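You operate a simulated robot arm through the tools that you are given. There is no shell and no other tool.

Carry out the task below with a simulated robot arm. There is one attempt and no reset: what you move stays moved.

TASK
Clamp the tail block on the pad, dress its burrs smooth and unclamp it.
Fine: dressing block back on its mat. Set down upright: dressing block.
Where things are to end (x, y in the base frame): tail block within 0.02 m of [0.53, 0.49].

It is judged by the outcome, as a careful person would: the job done as asked, and still so three seconds after it is handed in. It fails if anything else is knocked over, pushed out of place, dropped, spilled or broken.

THE ROBOT
A 6-joint arm with a two-finger gripper, fixed in place. Base frame: the origin is at the foot of the arm, x ahead of it, y to its left, z up; the work surface is at about z = 0.85. Readings come in m, degrees, newtons and seconds.
Its first joint turns from -166.0 to 166.0 degrees. Payload 2.45 kg.
The TCP is the grasp point between the finger pads, 0.02 m short of the fingertips. In the tool frame z runs along the fingers and y along their closing line. Largest opening 0.14 m; the body of the gripper starts 0.168 m behind the TCP.
Orientation is that of the tool frame in the base frame, as a unit quaternion [w, x, y, z]. With the fingers straight down and closing along the base's y, the tool's x points along the base's -x, its y along +y and its z along -z.

THE INTERFACE
- The arm moves only by the tool nudge_tool. Its argument "increments" is a list that holds one entry, the list of rows, each a list of 7 numbers: the opening in per cent of the stroke, from 0 (shut) to 100 (fully open), then the shift along the base's x, y, z in m, then the turn, a rotation vector about the base's x, y, z in degrees. In form: [[[fingers, tx, ty, tz, ax, ay, az], ...]]. A call has 1 to 20 rows; each row shifts and turns the commanded pose from where the row before left it. Each row takes 0.2 s and may step no farther than 0.05 m and 8.6 degrees from the row before; otherwise, or with a gripper value out of range, the whole call is refused. Where a pose cannot be reached the arm comes as near as it can. A force on the tool above 70 N (or 10 N above the force at the start of the call, whichever is more), or a blocked arm, ends the call early, and 0.2 s more pass. The fingers move at their own pace (about 0.045 m/s each) and stop on an object; they squeeze with about 25 N. The grip force told is the motor's: it shows also when the fingers shut on nothing. Time passes only in rows, and 0.2 s behind the last, so rows that do not move let the fingers close. The reply holds the time, the measured pose of the TCP, the force on the tool along the base axes, the opening and the grip force, in the units named above and with some noise, with the torque about the TCP (base axes, N m) and any sound that the robot's microphone picked up, and new pictures: "pictures" is both (left out), scene, wrist or none.
- Cameras (640 x 400 px; columns grow to the right, rows downward): "scene" is fixed at [0.2216, 0.5016, 1.618]; the picture's right is [0.07, -1.00, 0.00], its down [-0.91, -0.06, -0.41] and it looks along [0.41, 0.03, -0.91] (base axes); focal length 367 px, centre (320, 200). "wrist" rides on the gripper at [0.078, 0.011, -0.209] in the tool frame; the picture's right is [-0.14, 0.99, 0.00], its down [-0.92, -0.13, -0.37] and it looks along [-0.36, -0.05, 0.93] (tool axes); focal length 280 px, centre (320, 200). There is no depth. A picture from a camera that has moved, and an enlarged one, comes with that camera's place and axes in the base frame and with its lens.
- zoom(camera, box): a new picture of the part [left, top, right, bottom] of that camera's present view, enlarged. The clock stands still meanwhile.
- sign_off(): hands the job in; it is judged then, once.

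Nothing tells you positions but the pictures and the camera data. Unless the task says otherwise, let go and move clear before handing in.

The tools are called after "Call:" by a JSON object that holds its "api" and its "payload". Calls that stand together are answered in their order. nudge_tool: Moves the arm, as the interface text tells. Its arguments: {"type":"object","properties":{"increments":{"type":"array","items":{"type":"array","items":{"type":"array","items":{"type":"number"}}}},"pictures":{"type":"string","enum":["both","scene","wrist","none"]}},"required":["increments"]} The other tools are called the same way: zoom (camera, box) takes an enlarged picture of a part of a camera's view; sign_off () hands the job in.

At the start:

```text
time_s: 0.0
tool_pos: [0.4467, 0.3374, 1.2208]
ee_rot: [0.001, 0.0, 1.0, -0.001]
ft_force: [-0.5, 1.2, 0.0]
moment: [0.01, 0.02, -0.01]
width: 0.1399
finger_force: 0.0
```

scene: 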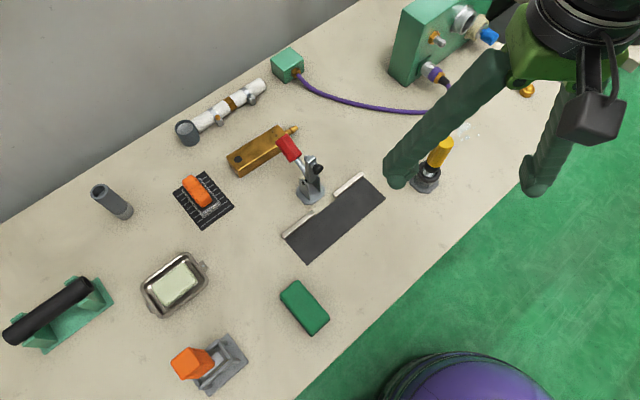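
wrist: 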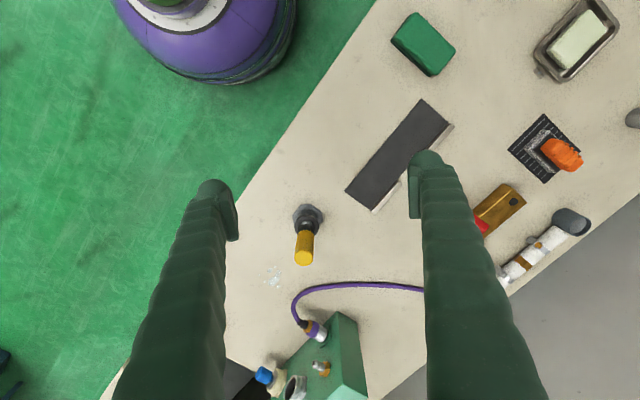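

I see a bench with a toggle clamp (red handle) beside a dark pad, a brass block, an orange block on a black ribbed mat, and other items. I'll take enlarged looks before moving anything.

Call:
{"api": "zoom", "payload": {"camera": "scene", "box": [220, 100, 400, 270]}}

Call:
{"api": "zoom", "payload": {"camera": "scene", "box": [80, 150, 250, 320]}}

Call:
{"api": "zoom", "payload": {"camera": "scene", "box": [150, 250, 350, 400]}}

Call:
{"api": "zoom", "payload": {"camera": "wrist", "box": [330, 80, 600, 260]}}

```text
2.35 times, centred on (310, 185) of scene
camera zoom: at [0.2216, 0.5016, 1.618], right [0.07, -1.0, 0.0], down [-0.91, -0.06, -0.41], along [0.41, 0.03, -0.91], focal length 864 px, centre (344, 235)
```

zoom: 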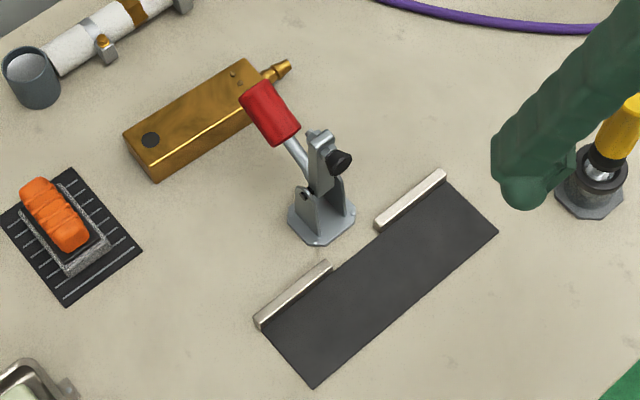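

```text
2.35 times, centred on (165, 235) of scene
camera zoom: at [0.2216, 0.5016, 1.618], right [0.07, -1.0, 0.0], down [-0.91, -0.06, -0.41], along [0.41, 0.03, -0.91], focal length 864 px, centre (685, 118)
```

zoom: 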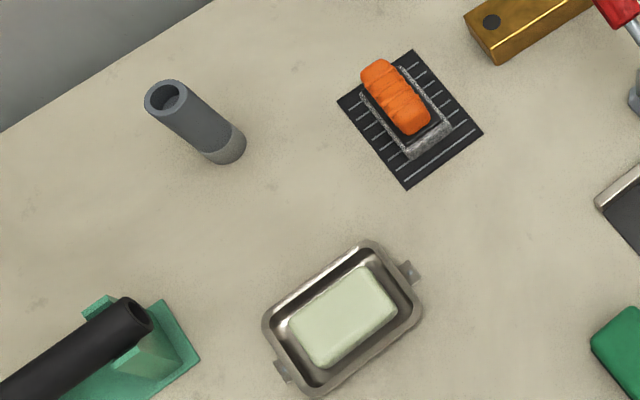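

```text
2.67 times, centred on (250, 325) of scene
camera zoom: at [0.2216, 0.5016, 1.618], right [0.07, -1.0, 0.0], down [-0.91, -0.06, -0.41], along [0.41, 0.03, -0.91], focal length 980 px, centre (507, -133)
```

zoom: 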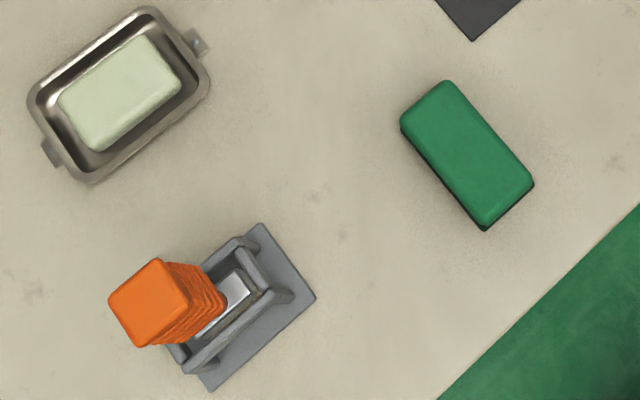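

```text
2.22 times, centred on (465, 170) of wrist
camera zoom: at [0.3678, 0.3482, 1.4299], right [0.14, 0.99, 0.0], down [0.92, -0.13, 0.37], along [0.37, -0.05, -0.93], focal length 623 px, centre (-2, 267)
```

zoom: 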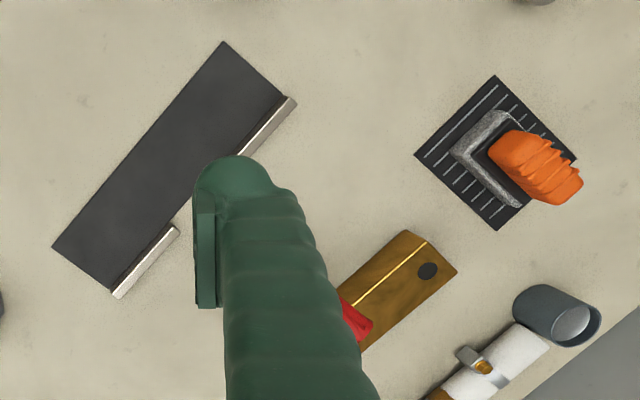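

The brass block with the barbed "tail" lies at about (0.67, 0.69), the pad is centred near (0.53, 0.49), the toggle clamp is just behind it at about (0.58, 0.55), and the orange-handled dressing block is on its ribbed mat. I'll move the wrist camera closer to look at these.

Call:
{"api": "nudge_tool", "payload": {"increments": [[[100, 0, 0.04, 0, 0, 0, 0], [100, 0.01, 0.04, 0, 0, 0, 0], [100, 0.01, 0.04, 0, 0, 0, 0], [100, 0.01, 0.04, 0, 0, 0, 0], [100, 0.01, 0.04, 0, 0, 0, 0], [100, 0.01, 0.04, -0.01, 0, 0, 0], [100, 0.01, 0.02, -0.01, 0, 0, 0], [100, 0, 0, 0, 0, 0, 0]]], "pictures": "both"}}

```text
time_s: 1.8
tool_pos: [0.5066, 0.5991, 1.1982]
ee_rot: [0.0, 0.0, 1.0, 0.0]
ft_force: [0.5, 0.5, -0.6]
moment: [-0.02, 0.0, 0.03]
width: 0.1402
finger_force: 0.0
camera wrist: at [0.4276, 0.61, 1.4081], right [0.14, 0.99, 0.0], down [0.92, -0.13, 0.37], along [0.37, -0.05, -0.93], focal length 280 px, centre (320, 200)
```

scene: 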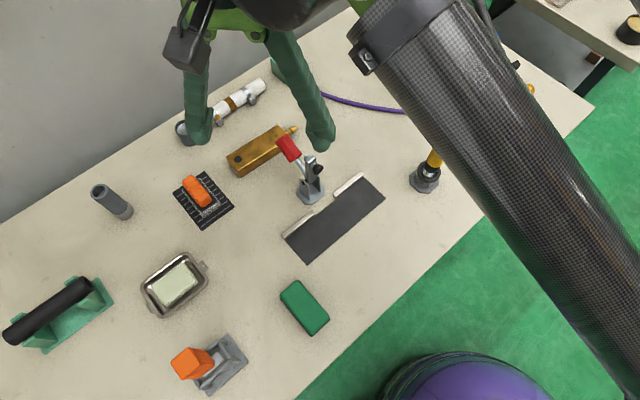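
wrist: 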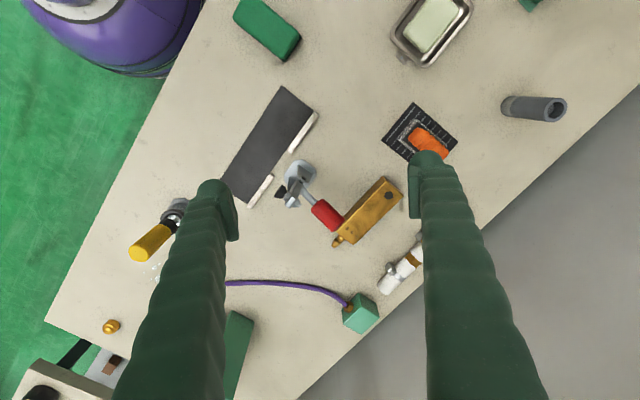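

Call:
{"api": "zoom", "payload": {"camera": "wrist", "box": [220, 80, 410, 250]}}

Call:
{"api": "zoom", "payload": {"camera": "wrist", "box": [310, 160, 420, 260]}}

Call:
{"api": "zoom", "payload": {"camera": "wrist", "box": [370, 90, 480, 180]}}

Call:
{"api": "zoom", "payload": {"camera": "scene", "box": [220, 110, 340, 210]}}

```text
2.35 times, centred on (315, 165) of wrist
camera zoom: at [0.4276, 0.61, 1.4081], right [0.14, 0.99, 0.0], down [0.92, -0.13, 0.37], along [0.37, -0.05, -0.93], focal length 660 px, centre (332, 282)
```

zoom: 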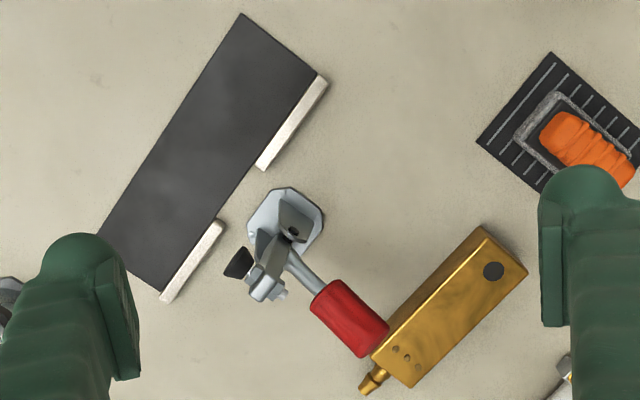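

```text
4.00 times, centred on (365, 210) of wrist
camera zoom: at [0.4276, 0.61, 1.4081], right [0.14, 0.99, 0.0], down [0.92, -0.13, 0.37], along [0.37, -0.05, -0.93], focal length 1122 px, centre (140, 160)
```

zoom: 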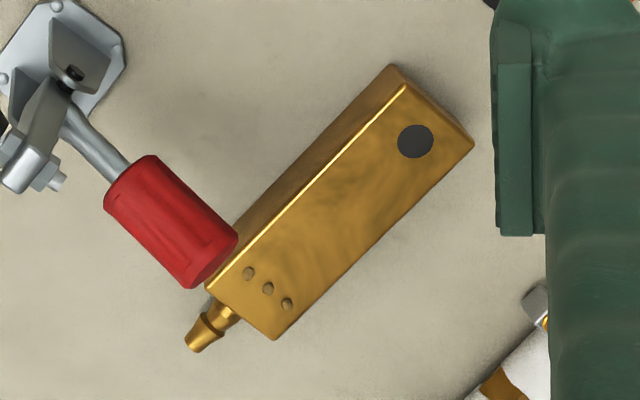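

```text
4.44 times, centred on (425, 135) of wrist
camera zoom: at [0.4276, 0.61, 1.4081], right [0.14, 0.99, 0.0], down [0.92, -0.13, 0.37], along [0.37, -0.05, -0.93], focal length 1246 px, centre (-147, 489)
```

zoom: 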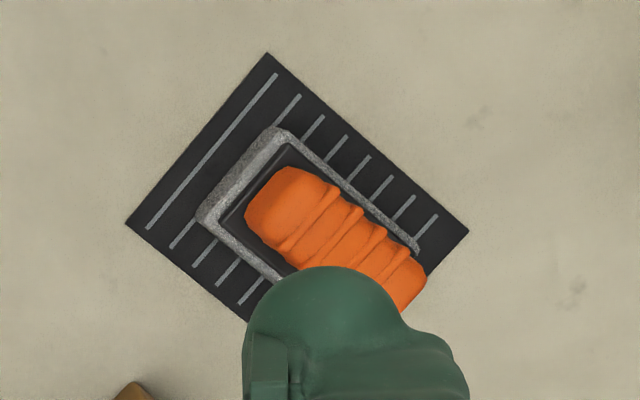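

```text
4.00 times, centred on (280, 160) of scene
camera zoom: at [0.2216, 0.5016, 1.618], right [0.07, -1.0, 0.0], down [-0.91, -0.06, -0.41], along [0.41, 0.03, -0.91], focal length 1469 px, centre (480, 360)
```

zoom: 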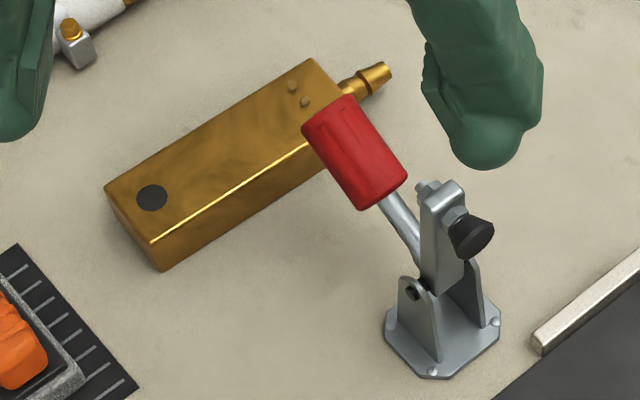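

The brass block's top is at about z≈0.884, centred near (0.68, 0.68) with yaw about −48°, and it has three small burr bumps near the tail end. The clamp looks open: arm up, foot facing the pad, handle leaning back. Next I'll tilt the wrist camera for a side view of the clamp.

Call:
{"api": "nudge_tool", "payload": {"increments": [[[100, -0.004, 0.0086, -0.01, 0, 0, -7.5], [100, -0.004, 0.0086, -0.01, 0, 0, -7.5], [100, -0.004, 0.0086, -0.01, 0, 0, -7.5], [100, -0.004, 0.0086, -0.01, 0, 0, -7.5], [100, -0.004, 0.0086, -0.01, 0, 0, -7.5], [100, -0.004, 0.0086, -0.01, 0, 0, -7.5], [100, -0.004, 0.0086, -0.015, -5.3, -5.3, 0], [100, -0.004, 0.0086, -0.015, -5.3, -5.3, 0], [100, -0.005, 0.0086, -0.015, -5.3, -5.3, 0], [100, -0.005, 0.0086, -0.015, -5.3, -5.3, 0], [100, 0, 0, 0, 0, 0, 0]]], "pictures": "both"}}

```text
time_s: 4.2
tool_pos: [0.4638, 0.6837, 1.0804]
ee_rot: [0.24, 0.369, 0.893, -0.099]
ft_force: [0.7, -0.1, 0.3]
moment: [0.01, -0.02, 0.01]
width: 0.1398
finger_force: 0.0
camera wrist: at [0.3487, 0.8132, 1.2226], right [0.79, 0.62, 0.07], down [0.34, -0.52, 0.78], along [0.52, -0.59, -0.62], focal length 280 px, centre (320, 200)
```

scene: 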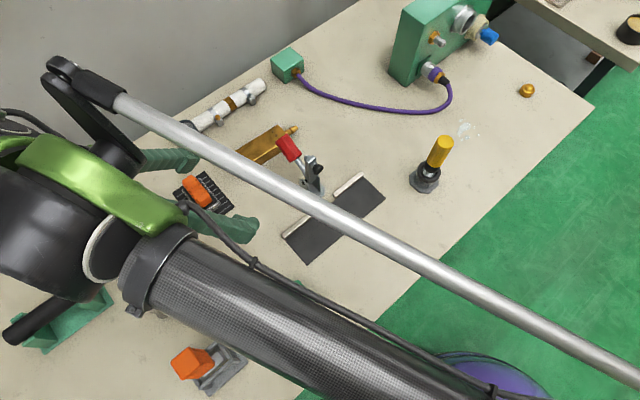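
wrist: 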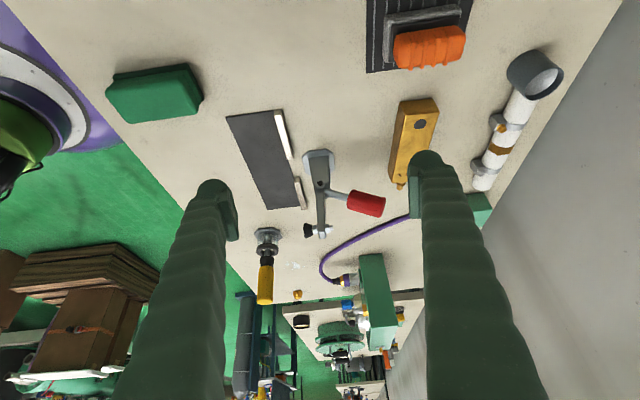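

The side view is inverted (image down is up in the world), but the clamp is visible between the fingers. I'll zoom in on it.

Call:
{"api": "zoom", "payload": {"camera": "wrist", "box": [220, 90, 420, 260]}}

Call:
{"api": "zoom", "payload": {"camera": "wrist", "box": [350, 0, 480, 90]}}

Call:
{"api": "zoom", "payload": {"camera": "wrist", "box": [290, 140, 400, 250]}}

```text
2.35 times, centred on (320, 175) of wrist
camera zoom: at [0.3487, 0.8132, 1.2226], right [0.79, 0.62, 0.07], down [0.34, -0.52, 0.78], along [0.52, -0.59, -0.62], focal length 660 px, centre (320, 259)
```

zoom: 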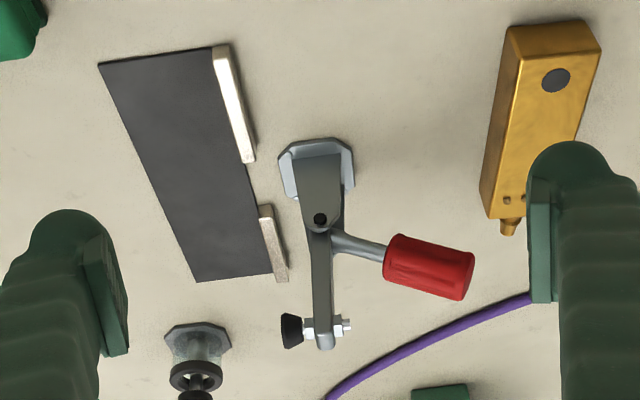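

```text
4.44 times, centred on (415, 45) of wrist
camera zoom: at [0.3487, 0.8132, 1.2226], right [0.79, 0.62, 0.07], down [0.34, -0.52, 0.78], along [0.52, -0.59, -0.62], focal length 1246 px, centre (-102, 889)
```

zoom: 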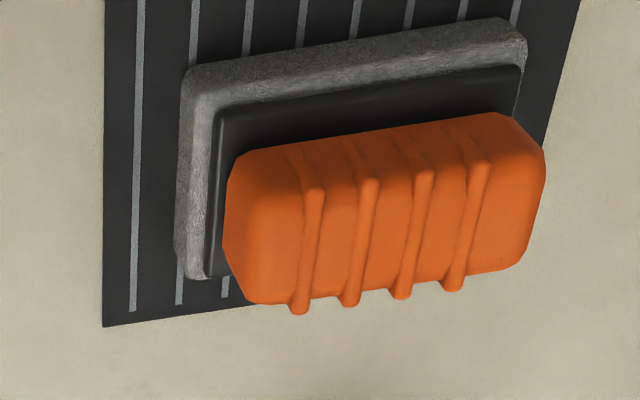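

```text
3.64 times, centred on (345, 195) of wrist
camera zoom: at [0.3487, 0.8132, 1.2226], right [0.79, 0.62, 0.07], down [0.34, -0.52, 0.78], along [0.52, -0.59, -0.62], focal length 1020 px, centre (229, 218)
```

zoom: 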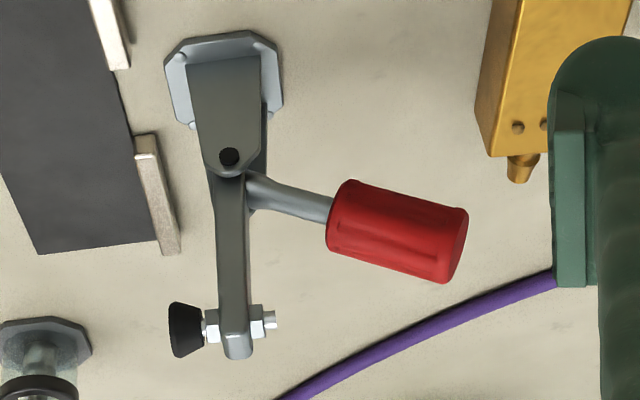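

The geometry is now clear: the clamp arm is vertical with its foot facing the pad, and the handle points back and slightly up, so swinging the handle up and over toward the pad should close it. The dressing block is centred at about (0.55, 0.79). Next I'll straighten the tool and hover over the brass block.

Call:
{"api": "nudge_tool", "payload": {"increments": [[[100, 0.02, 0, 0, 5.3, 5.3, 0], [100, 0.028, 0, 0, 5.3, 5.3, 0], [100, 0.028, 0, 0, 5.3, 5.3, 0], [100, 0.028, 0, 0, 5.3, 5.3, 0], [100, 0.028, 0, 0, 0, 0, -3.2], [100, 0.028, 0, 0, 0, 0, 0], [100, 0.028, -0.003, 0, 0, 0, 0], [100, 0.028, -0.003, -0.01, 0, 0, 0], [100, 0, 0, 0, 0, 0, 0], [100, 0, 0, 0, 0, 0, 0]]], "pictures": "both"}}

```text
time_s: 6.4
tool_pos: [0.6823, 0.6763, 1.0691]
ee_rot: [0.001, 0.408, 0.913, 0.0]
ft_force: [-0.9, -0.5, -0.3]
moment: [0.04, 0.0, 0.03]
width: 0.1402
finger_force: 0.1
camera wrist: at [0.6362, 0.7425, 1.2797], right [0.83, 0.56, 0.0], down [0.52, -0.77, 0.37], along [0.21, -0.31, -0.93], focal length 280 px, centre (320, 200)
```

scene: 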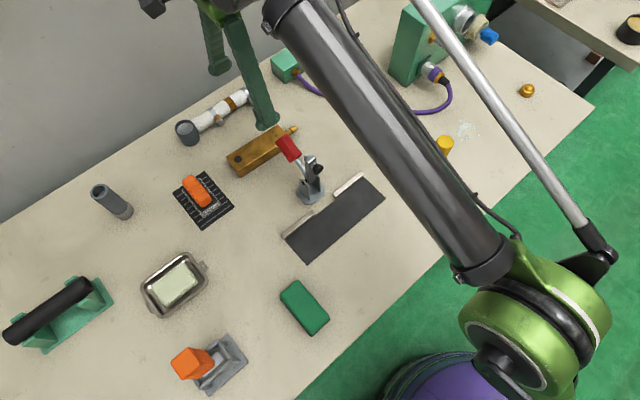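
wrist: 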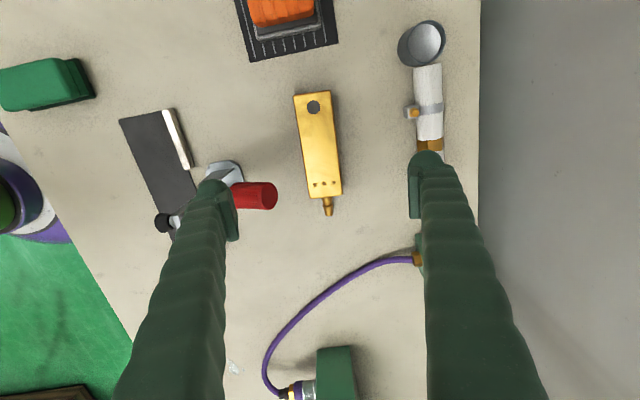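

The hover is nearly over the block centre. I'll zoom in to check alignment before descending.

Call:
{"api": "zoom", "payload": {"camera": "wrist", "box": [250, 70, 400, 230]}}

Call:
{"api": "zoom", "payload": {"camera": "wrist", "box": [110, 90, 290, 250]}}

Call:
{"api": "zoom", "payload": {"camera": "scene", "box": [200, 60, 340, 220]}}

```text
2.50 times, centred on (325, 150) of wrist
camera zoom: at [0.6362, 0.7425, 1.2797], right [0.83, 0.56, 0.0], down [0.52, -0.77, 0.37], along [0.21, -0.31, -0.93], focal length 701 px, centre (308, 325)
```

zoom: 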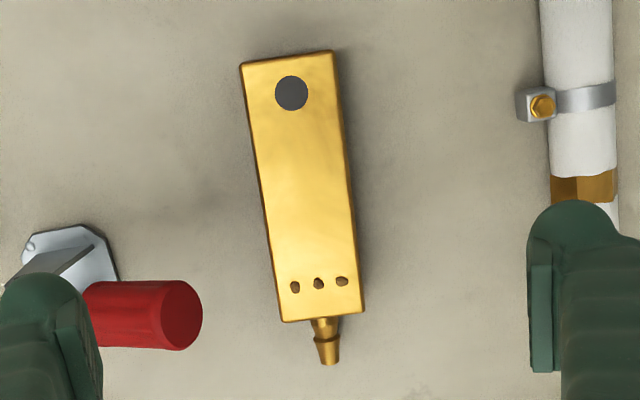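

```text
2.50 times, centred on (200, 170) of wrist
camera zoom: at [0.6362, 0.7425, 1.2797], right [0.83, 0.56, 0.0], down [0.52, -0.77, 0.37], along [0.21, -0.31, -0.93], focal length 701 px, centre (620, 275)
```

zoom: 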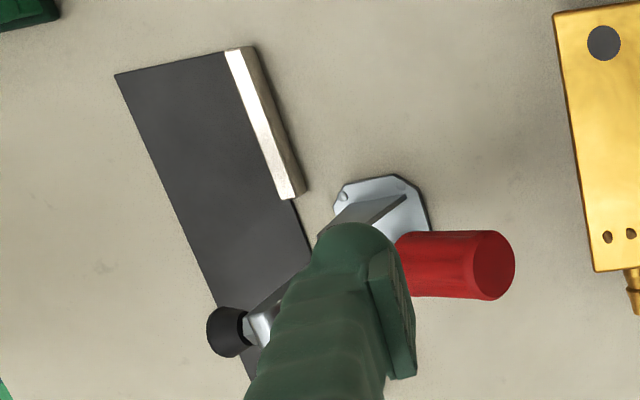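

```text
2.50 times, centred on (270, 140) of scene
camera zoom: at [0.2216, 0.5016, 1.618], right [0.07, -1.0, 0.0], down [-0.91, -0.06, -0.41], along [0.41, 0.03, -0.91], focal length 918 px, centre (445, 350)
```

zoom: 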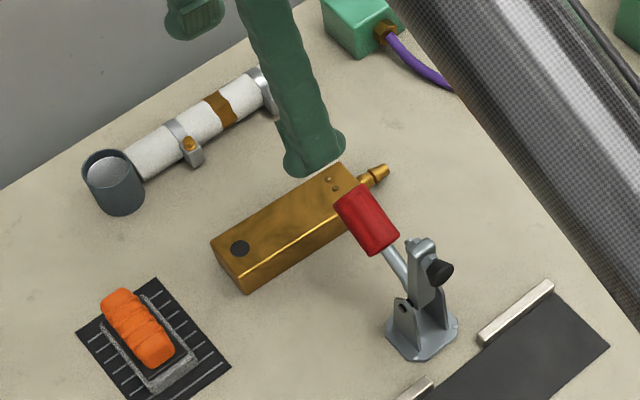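

The block centre works out at about (0.680, 0.679), yaw −48°, and the three burr bumps near the tail are clear. I'll narrow the fingers and descend partway, then check clearance from the red handle.

Call:
{"api": "nudge_tool", "payload": {"increments": [[[50, -0.003, 0.003, 0, 0, 0, 0], [50, 0, 0, 0, 0, 0, 0], [50, 0, 0, 0, 0, 0, 0], [50, 0, 0, -0.02, 0, 0, 0], [50, 0, 0, -0.03, 0, 0, 0], [50, 0, 0, -0.03, 0, 0, 0], [50, 0, 0, -0.03, 0, 0, 0], [50, 0, 0, -0.02, 0, 0, 0], [50, 0, 0, 0, 0, 0, 0]]], "pictures": "both"}}

```text
time_s: 8.4
tool_pos: [0.6784, 0.6813, 0.939]
ee_rot: [0.001, 0.409, 0.913, -0.001]
ft_force: [0.0, -1.2, 0.2]
moment: [0.01, 0.01, -0.01]
width: 0.0701
finger_force: 0.0
camera wrist: at [0.6329, 0.7469, 1.1488], right [0.83, 0.56, 0.0], down [0.52, -0.77, 0.37], along [0.21, -0.31, -0.93], focal length 280 px, centre (320, 200)
```

scene: 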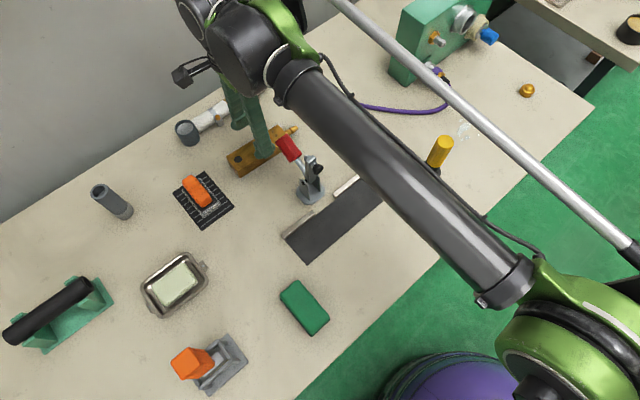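
wrist: 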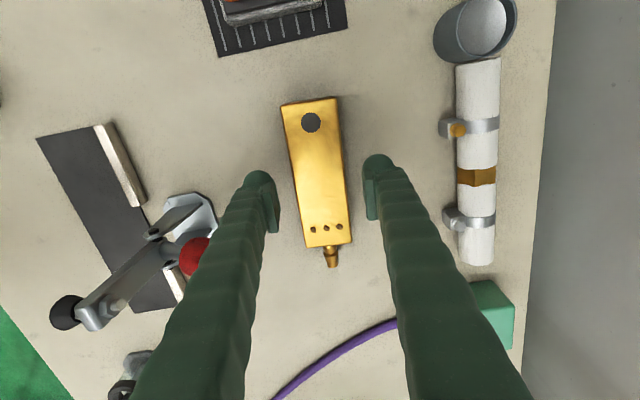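

The fingers straddle the block evenly, with no contact on the handle. I'll go down to grip height and close.

Call:
{"api": "nudge_tool", "payload": {"increments": [[[50, 0, 0, -0.02, 0, 0, 0], [50, 0, 0, -0.02, 0, 0, 0], [50, 0, 0, -0.018, 0, 0, 0], [50, 0, 0, 0, 0, 0, 0], [20, 0, 0, 0, 0, 0, 0], [20, 0, 0, 0, 0, 0, 0], [20, 0, 0, 0, 0, 0, 0], [20, 0, 0, 0, 0, 0, 0]]], "pictures": "both"}}

```text
time_s: 10.2
tool_pos: [0.6793, 0.6813, 0.8818]
ee_rot: [0.002, 0.408, 0.913, -0.001]
ft_force: [-1.3, -1.1, 0.1]
moment: [-0.04, 0.0, -0.06]
width: 0.0511
finger_force: 25.3
camera wrist: at [0.6336, 0.7469, 1.0911], right [0.83, 0.56, 0.0], down [0.52, -0.77, 0.37], along [0.21, -0.31, -0.93], focal length 280 px, centre (320, 200)
```

scene: 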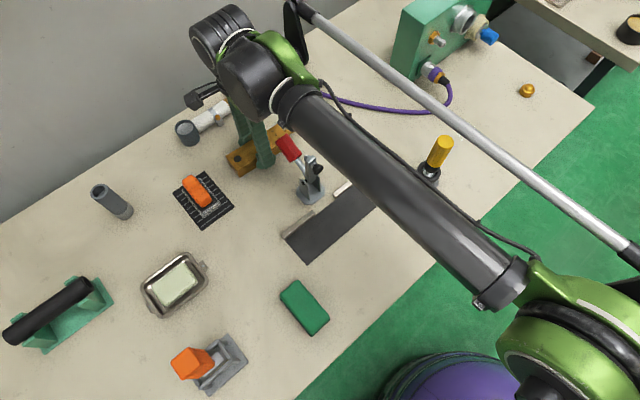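
wrist: 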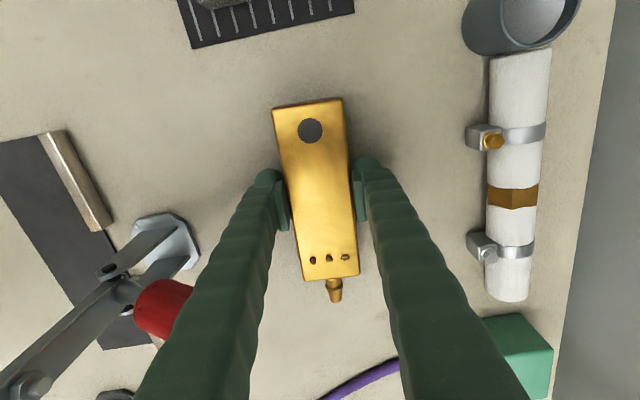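

The block is gripped (width 0.051, force 25 N). I'll lift it straight up and check that it holds.

Call:
{"api": "nudge_tool", "payload": {"increments": [[[20, 0, 0, 0.01, 0, 0, 0], [20, 0, 0, 0.02, 0, 0, 0], [20, 0, 0, 0.03, 0, 0, 0], [20, 0, 0, 0.03, 0, 0, 0], [20, 0, 0, 0.04, 0, 0, 0], [20, 0, 0, 0.04, 0, 0, 0], [20, 0, 0, 0.04, 0, 0, 0], [20, 0, 0, 0, 0, 0, 0], [20, 0, 0, 0, 0, 0, 0]]], "pictures": "both"}}

```text
time_s: 12.2
tool_pos: [0.6795, 0.6787, 1.0921]
ee_rot: [0.001, 0.408, 0.913, 0.0]
ft_force: [0.5, -0.1, -5.8]
moment: [0.03, 0.03, -0.01]
width: 0.0509
finger_force: 25.2
camera wrist: at [0.6342, 0.7449, 1.3013], right [0.83, 0.56, 0.0], down [0.52, -0.77, 0.37], along [0.21, -0.31, -0.93], focal length 280 px, centre (320, 200)
```

scene: 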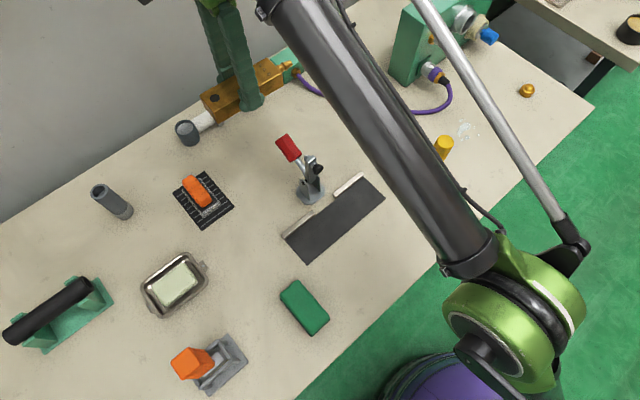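
wrist: 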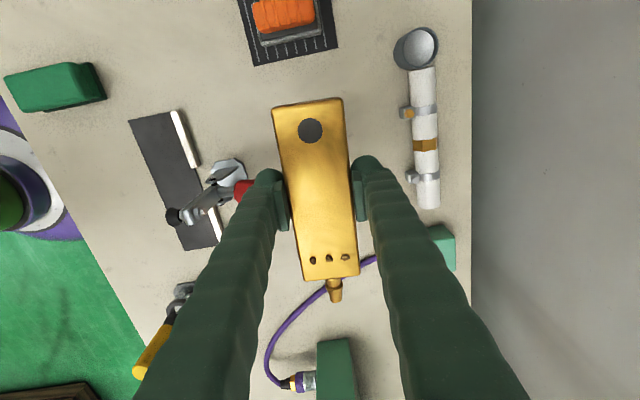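

The block is lifted and steady (about 0.6 kg). Before moving over the pad I'll zoom on the clamp, fences and pad from the unobstructed scene camera.

Call:
{"api": "zoom", "payload": {"camera": "scene", "box": [260, 120, 400, 270]}}

Call:
{"api": "zoom", "payload": {"camera": "wrist", "box": [120, 100, 270, 260]}}

```text
2.67 times, centred on (330, 195) of scene
camera zoom: at [0.2216, 0.5016, 1.618], right [0.07, -1.0, 0.0], down [-0.91, -0.06, -0.41], along [0.41, 0.03, -0.91], focal length 980 px, centre (293, 213)
```

zoom: 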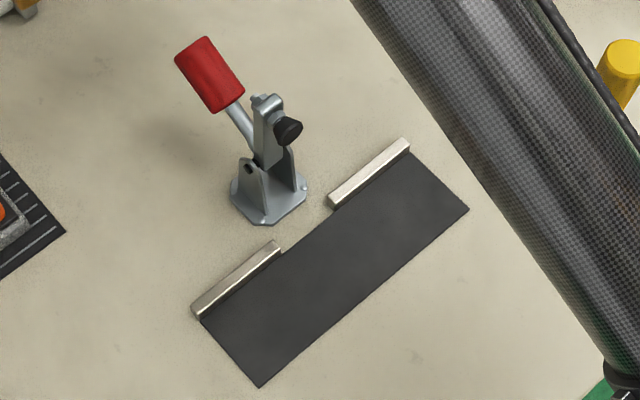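

```text
2.50 times, centred on (195, 180) of wrist
camera zoom: at [0.6342, 0.7449, 1.3013], right [0.83, 0.56, 0.0], down [0.52, -0.77, 0.37], along [0.21, -0.31, -0.93], focal length 701 px, centre (632, 250)
```

zoom: 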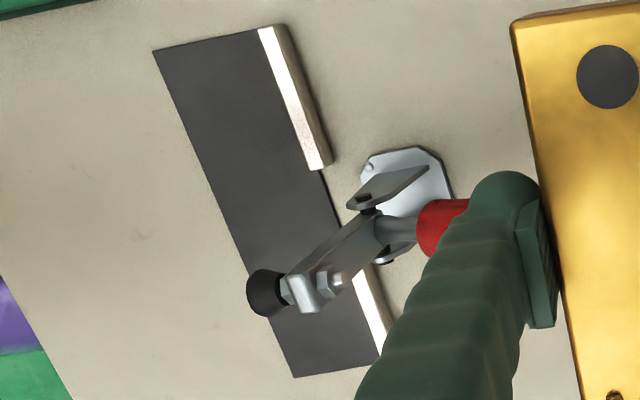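

I want to know the real finger thickness before lowering next to the clamp foot, so I'll look at the fingers closely.

Call:
{"api": "zoom", "payload": {"camera": "wrist", "box": [220, 90, 420, 290]}}

Call:
{"api": "zoom", "payload": {"camera": "scene", "box": [190, 40, 310, 140]}}

Call:
{"api": "zoom", "payload": {"camera": "scene", "box": [280, 160, 400, 260]}}

```text
2.00 times, centred on (320, 190) of wrist
camera zoom: at [0.6342, 0.7449, 1.3013], right [0.83, 0.56, 0.0], down [0.52, -0.77, 0.37], along [0.21, -0.31, -0.93], focal length 561 px, centre (320, 220)
```

zoom: 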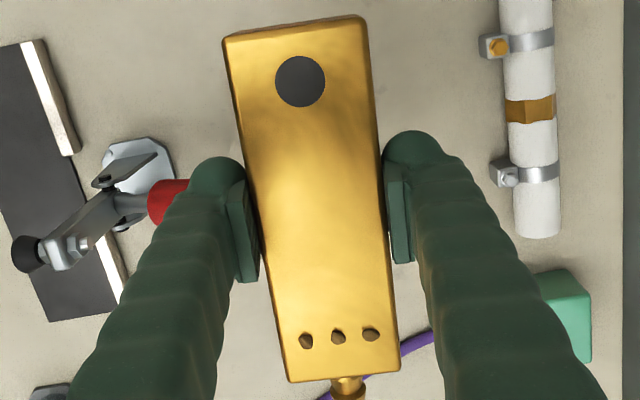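

```text
4.00 times, centred on (250, 90) of scene
camera zoom: at [0.2216, 0.5016, 1.618], right [0.07, -1.0, 0.0], down [-0.91, -0.06, -0.41], along [0.41, 0.03, -0.91], focal length 1469 px, centre (600, 640)
```

zoom: 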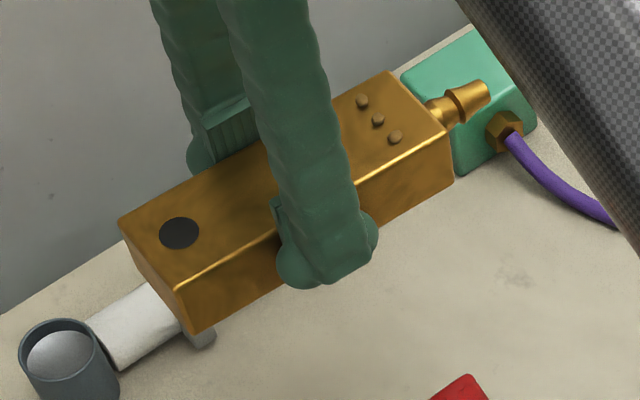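

```text
4.00 times, centred on (340, 210) of scene
camera zoom: at [0.2216, 0.5016, 1.618], right [0.07, -1.0, 0.0], down [-0.91, -0.06, -0.41], along [0.41, 0.03, -0.91], focal length 1469 px, centre (240, 160)
```

zoom: 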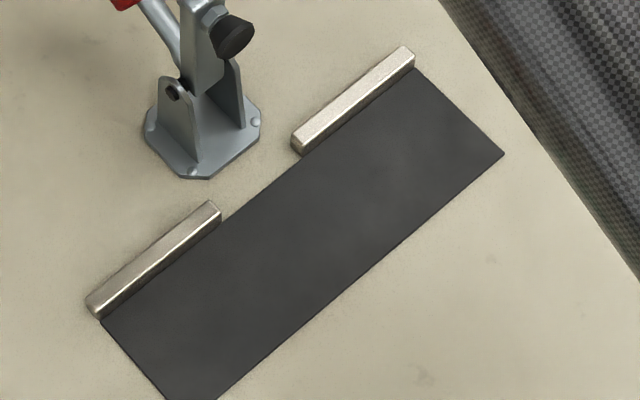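

The fingers look about 25 mm thick, so I'll first set the block down slightly in front of the final spot (clear of the clamp foot) and push it the last bit later. I'm moving over the pad at safe height and squaring the yaw to −45°.

Call:
{"api": "nudge_tool", "payload": {"increments": [[[20, -0.01, -0.012, 0.008, 0, 0, 0], [20, -0.02, -0.0246, 0, 0, 0, 1.0], [20, -0.02, -0.0246, 0, 0, 0, 1.0], [20, -0.02, -0.0246, 0, 0, 0, 1.2], [20, -0.02, -0.0246, 0, 0, 0, 0], [20, -0.02, -0.0246, 0, 0, 0, 0], [20, -0.02, -0.0246, 0, 0, 0, 0], [20, -0.02, -0.0246, 0, 0, 0, 0], [20, -0.0103, -0.0125, 0, 0, 0, 0], [20, 0, 0, 0, 0, 0, 0], [20, 0, 0, 0, 0, 0, 0]]], "pictures": "both"}}

```text
time_s: 14.6
tool_pos: [0.5169, 0.4846, 1.1008]
ee_rot: [0.0, 0.383, 0.924, 0.0]
ft_force: [-0.1, 0.2, -6.1]
moment: [0.07, 0.0, -0.02]
width: 0.0509
finger_force: 24.7
camera wrist: at [0.4685, 0.5474, 1.3102], right [0.8, 0.6, 0.0], down [0.56, -0.74, 0.37], along [0.22, -0.3, -0.93], focal length 280 px, centre (320, 200)
```

scene: 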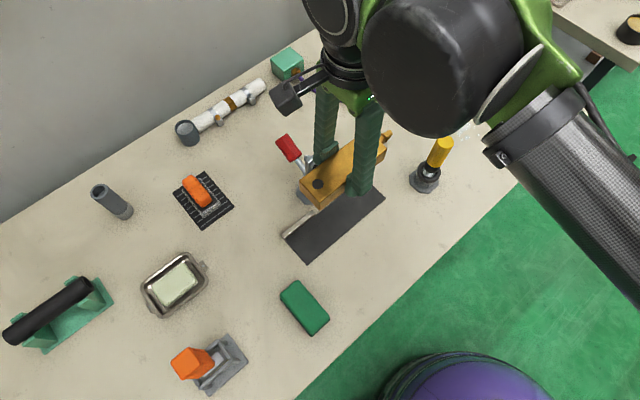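
wrist: 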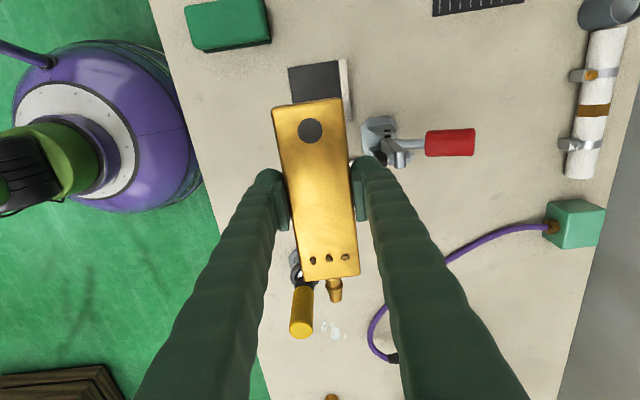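

I'm over the pad, with the clamp foot clear to the side of the far finger. I'll lower most of the way and check.

Call:
{"api": "nudge_tool", "payload": {"increments": [[[20, 0.0015, -0.0015, -0.02, 0, 0, 0], [20, 0, 0, -0.03, 0, 0, 0], [20, 0, 0, -0.03, 0, 0, 0], [20, 0, 0, -0.03, 0, 0, 0], [20, 0, 0, -0.03, 0, 0, 0], [20, 0, 0, -0.02, 0, 0, 0], [20, 0, 0, -0.01, 0, 0, 0], [20, 0, 0, 0, 0, 0, 0]]], "pictures": "both"}}

```text
time_s: 16.4
tool_pos: [0.5185, 0.4842, 0.9289]
ee_rot: [0.001, 0.382, 0.924, -0.001]
ft_force: [0.3, -0.2, -6.1]
moment: [0.05, 0.03, 0.02]
width: 0.0512
finger_force: 25.4
camera wrist: at [0.4702, 0.5466, 1.1391], right [0.8, 0.6, 0.0], down [0.56, -0.74, 0.37], along [0.22, -0.3, -0.93], focal length 280 px, centre (320, 200)
```

scene: 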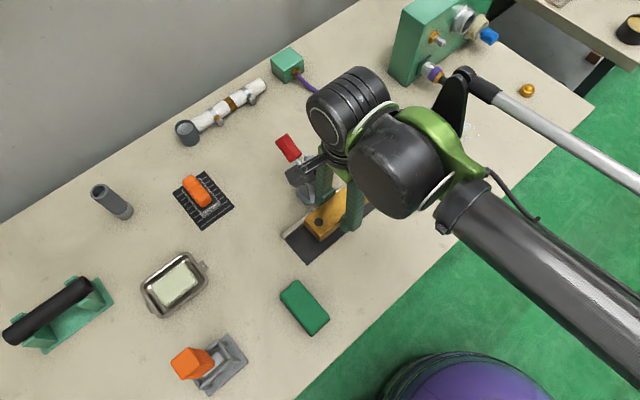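
wrist: 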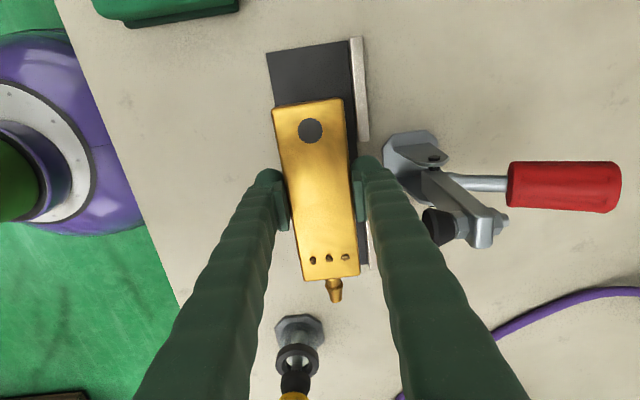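

Call:
{"api": "zoom", "payload": {"camera": "wrist", "box": [250, 30, 410, 150]}}

Call:
{"api": "zoom", "payload": {"camera": "wrist", "box": [330, 110, 530, 290]}}

Call:
{"api": "zoom", "payload": {"camera": "scene", "box": [260, 120, 400, 270]}}

```text
3.33 times, centred on (330, 90) of wrist
camera zoom: at [0.4702, 0.5466, 1.1391], right [0.8, 0.6, 0.0], down [0.56, -0.74, 0.37], along [0.22, -0.3, -0.93], focal length 935 px, centre (287, 567)
```

zoom: 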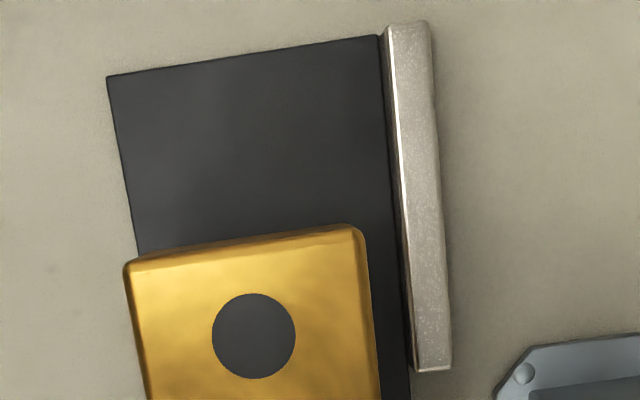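

```text
2.22 times, centred on (430, 200) of wrist
camera zoom: at [0.4702, 0.5466, 1.1391], right [0.8, 0.6, 0.0], down [0.56, -0.74, 0.37], along [0.22, -0.3, -0.93], focal length 623 px, centre (76, 200)
```

zoom: 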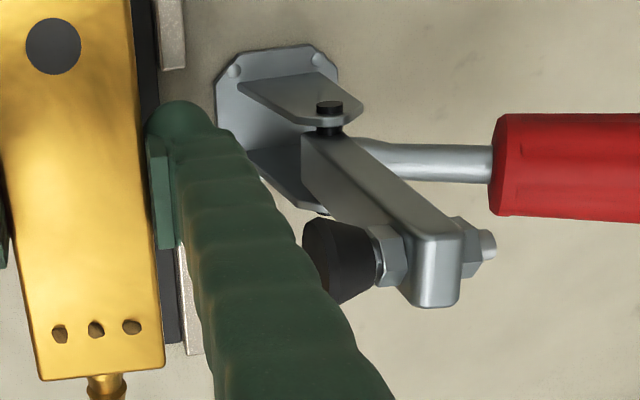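

```text
2.67 times, centred on (330, 195) of scene
camera zoom: at [0.2216, 0.5016, 1.618], right [0.07, -1.0, 0.0], down [-0.91, -0.06, -0.41], along [0.41, 0.03, -0.91], focal length 980 px, centre (293, 213)
```

zoom: 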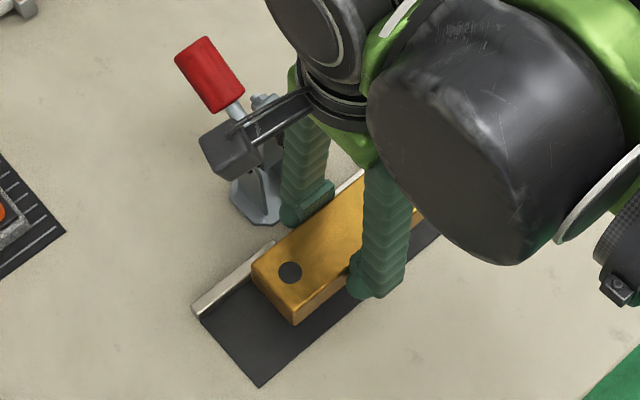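

The yaw matches the fence (both about −45°) and the block is 16 mm in front of it, over the pad. I'll lower gently toward contact.

Call:
{"api": "nudge_tool", "payload": {"increments": [[[20, 0, 0, -0.02, 0, 0, 0], [20, 0, 0, -0.015, 0, 0, 0], [20, 0, 0, -0.005, 0, 0, 0], [20, 0, 0, 0, 0, 0, 0]]], "pictures": "both"}}

```text
time_s: 17.4
tool_pos: [0.5195, 0.4843, 0.8897]
ee_rot: [0.0, 0.383, 0.924, 0.0]
ft_force: [-0.7, 0.0, -5.3]
moment: [0.01, 0.04, 0.0]
width: 0.0508
finger_force: 24.8
camera wrist: at [0.4707, 0.5469, 1.0991], right [0.8, 0.6, 0.0], down [0.56, -0.74, 0.37], along [0.22, -0.3, -0.93], focal length 280 px, centre (320, 200)
```

scene: 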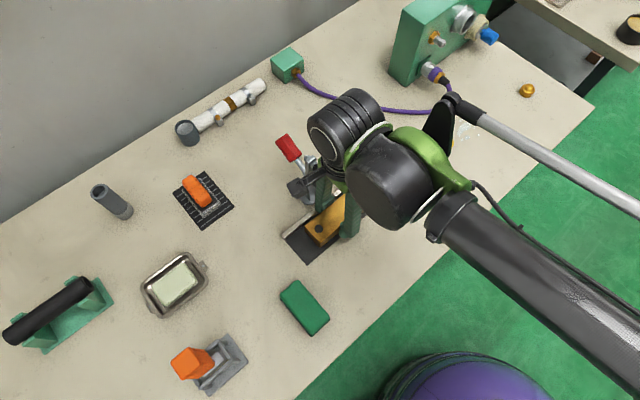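
wrist: 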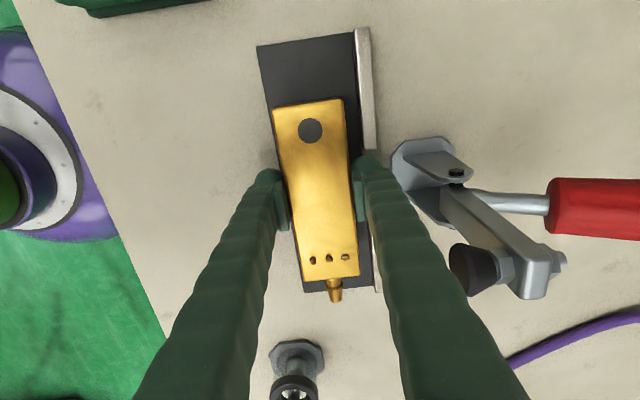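

Call:
{"api": "nudge_tool", "payload": {"increments": [[[20, 0, 0, -0.002, 0, 0, 0], [20, 0, 0, -0.002, 0, 0, 0], [20, 0, 0, 0, 0, 0, 0]]], "pictures": "none"}}

```text
time_s: 18.2
tool_pos: [0.5185, 0.4827, 0.8858]
ee_rot: [0.0, 0.383, 0.924, 0.0]
ft_force: [-0.5, -0.4, -5.1]
moment: [0.03, 0.06, 0.0]
width: 0.0511
finger_force: 24.8
```

Call:
{"api": "nudge_tool", "payload": {"increments": [[[20, 0, 0, -0.0015, 0, 0, 0], [20, 0, 0, 0, 0, 0, 0]]], "pictures": "none"}}

```text
time_s: 18.8
tool_pos: [0.5194, 0.4833, 0.8841]
ee_rot: [0.001, 0.383, 0.924, -0.001]
ft_force: [1.1, 1.7, 6.6]
moment: [-0.18, -0.18, 0.07]
width: 0.0512
finger_force: 24.9
```

The block is now resting on the pad (force changed sign). I'll open the fingers just a few millimetres and rise.

Call:
{"api": "nudge_tool", "payload": {"increments": [[[40, 0, 0, 0, 0, 0, 0], [42, 0, 0, 0, 0, 0, 0], [42, 0, 0, 0.005, 0, 0, 0], [42, 0, 0, 0.02, 0, 0, 0], [42, 0, 0, 0.03, 0, 0, 0], [42, 0, 0, 0.04, 0, 0, 0], [42, 0, 0, 0.04, 0, 0, 0], [42, 0, 0, 0.04, 0, 0, 0], [42, 0, 0, 0, 0, 0, 0]]], "pictures": "both"}}

```text
time_s: 20.8
tool_pos: [0.5198, 0.4834, 1.0611]
ee_rot: [0.001, 0.382, 0.924, -0.001]
ft_force: [0.4, -0.5, -0.2]
moment: [-0.01, 0.01, 0.0]
width: 0.0585
finger_force: 0.0
camera wrist: at [0.4713, 0.546, 1.2699], right [0.8, 0.6, 0.0], down [0.56, -0.74, 0.37], along [0.22, -0.3, -0.93], focal length 280 px, centre (320, 200)
```

scene: 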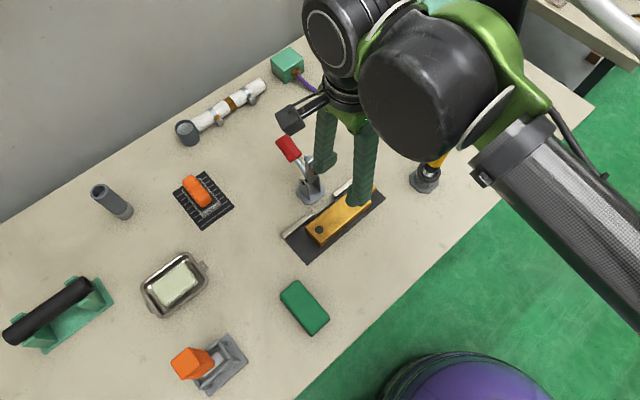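
wrist: 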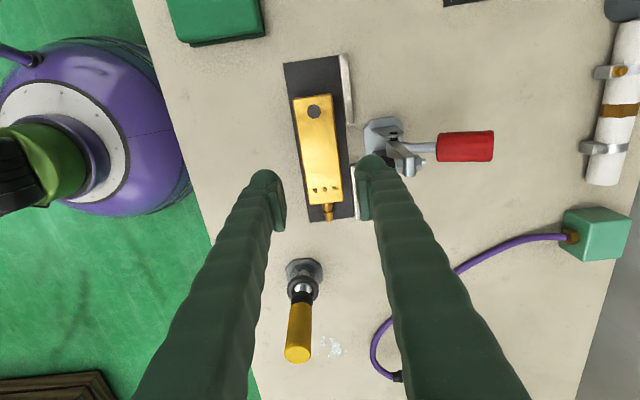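

The block rests on the pad about 13 mm short of its spot. I'll turn the tool 90° with fingers shut, position in front of the block, and later push it toward the fences.

Call:
{"api": "nudge_tool", "payload": {"increments": [[[0, -0.00375, -0.00408, 0, 0, 0, 8.2], [0, -0.00375, -0.00408, 0, 0, 0, 8.2], [0, -0.00375, -0.00408, 0, 0, 0, 8.2], [0, -0.00375, -0.00408, 0, 0, 0, 8.2], [0, -0.00375, -0.00408, 0, 0, 0, 8.2], [0, -0.00375, -0.00408, 0, 0, 0, 8.2], [0, -0.00375, -0.00408, 0, 0, 0, 8.2], [0, -0.00375, -0.00408, 0, 0, 0, 8.2], [0, -0.00375, -0.00408, 0, 0, 0, 8.2], [0, -0.00375, -0.00408, 0, 0, 0, 8.2], [0, 0, 0, 0, 0, 0, 8.0], [0, 0, 0, 0, 0, 0, 0]]], "pictures": "both"}}

```text
time_s: 23.4
tool_pos: [0.4813, 0.4423, 1.0604]
ee_rot: [0.001, -0.383, 0.924, 0.001]
ft_force: [-0.4, -0.2, 0.1]
moment: [0.0, -0.01, 0.0]
width: 0.0001
finger_force: 25.2
camera wrist: at [0.4169, 0.3934, 1.269], right [-0.6, 0.8, 0.0], down [0.74, 0.56, 0.37], along [0.29, 0.22, -0.93], focal length 280 px, centre (320, 200)
```

scene: 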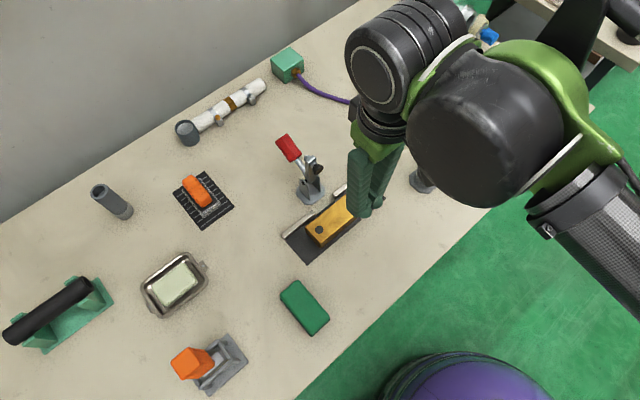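
wrist: 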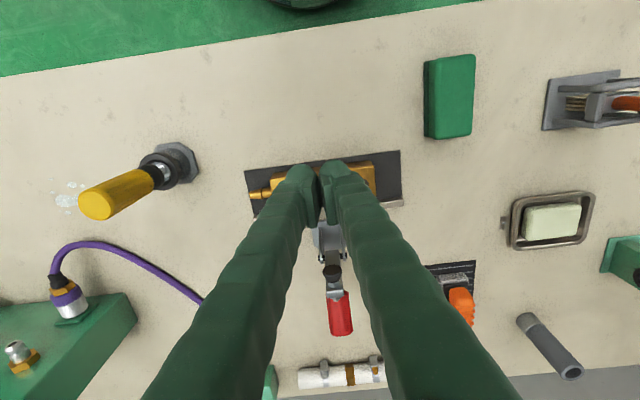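

I'm in front of the block with fingers shut. I'll descend to mid-block height with about 11 mm to spare before contact.

Call:
{"api": "nudge_tool", "payload": {"increments": [[[0, 0, 0, -0.03, 0, 0, 0], [0, 0, 0, -0.04, 0, 0, 0], [0, 0, 0, -0.04, 0, 0, 0], [0, 0, 0, -0.04, 0, 0, 0], [0, 0, 0, -0.028, 0, 0, 0], [0, 0, 0, 0, 0, 0, 0]]], "pictures": "both"}}

Call:
{"api": "zoom", "payload": {"camera": "scene", "box": [260, 140, 400, 270]}}

Call:
{"api": "zoom", "payload": {"camera": "wrist", "box": [200, 100, 440, 280]}}

```text
time_s: 24.8
tool_pos: [0.4815, 0.441, 0.8792]
ee_rot: [0.001, -0.382, 0.924, 0.0]
ft_force: [0.5, 0.3, -0.5]
moment: [-0.02, 0.03, 0.0]
width: 0.0
finger_force: 24.4
camera wrist: at [0.4169, 0.3927, 1.0896], right [-0.6, 0.8, 0.0], down [0.74, 0.56, 0.37], along [0.3, 0.22, -0.93], focal length 280 px, centre (320, 200)
```

scene: 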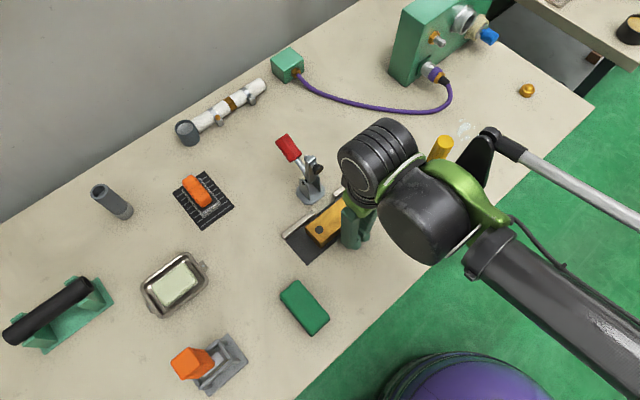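
wrist: 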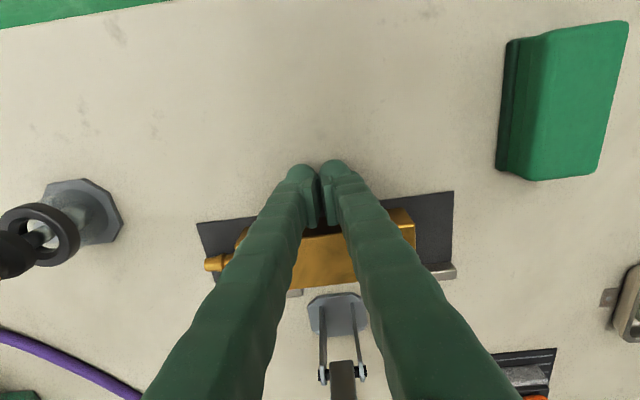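

```text
3.08 times, centred on (330, 205) of scene
camera zoom: at [0.2216, 0.5016, 1.618], right [0.07, -1.0, 0.0], down [-0.91, -0.06, -0.41], along [0.41, 0.03, -0.91], focal length 1130 px, centre (289, 185)
```

zoom: 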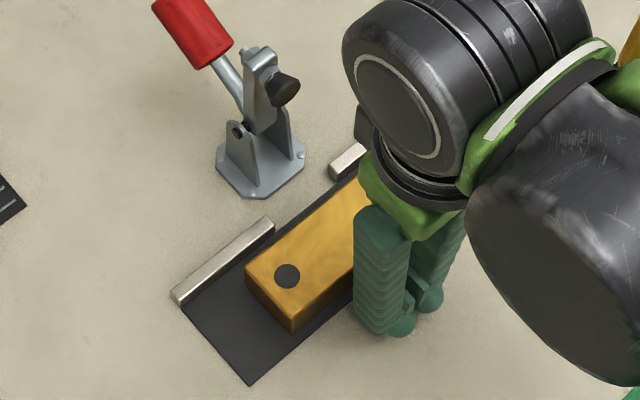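

```text
2.22 times, centred on (320, 190) of wrist
camera zoom: at [0.4169, 0.3927, 1.0896], right [-0.6, 0.8, 0.0], down [0.74, 0.56, 0.37], along [0.3, 0.22, -0.93], focal length 623 px, centre (320, 222)
```

zoom: 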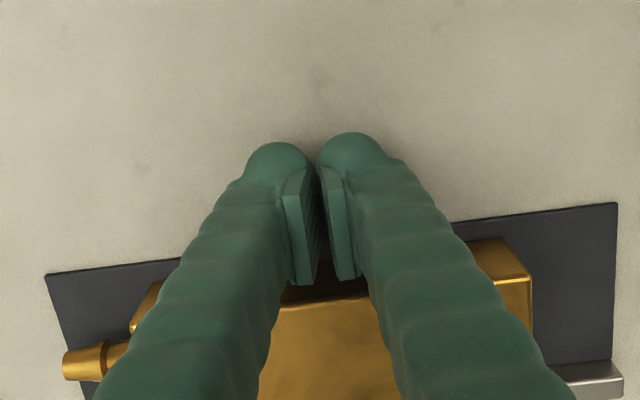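

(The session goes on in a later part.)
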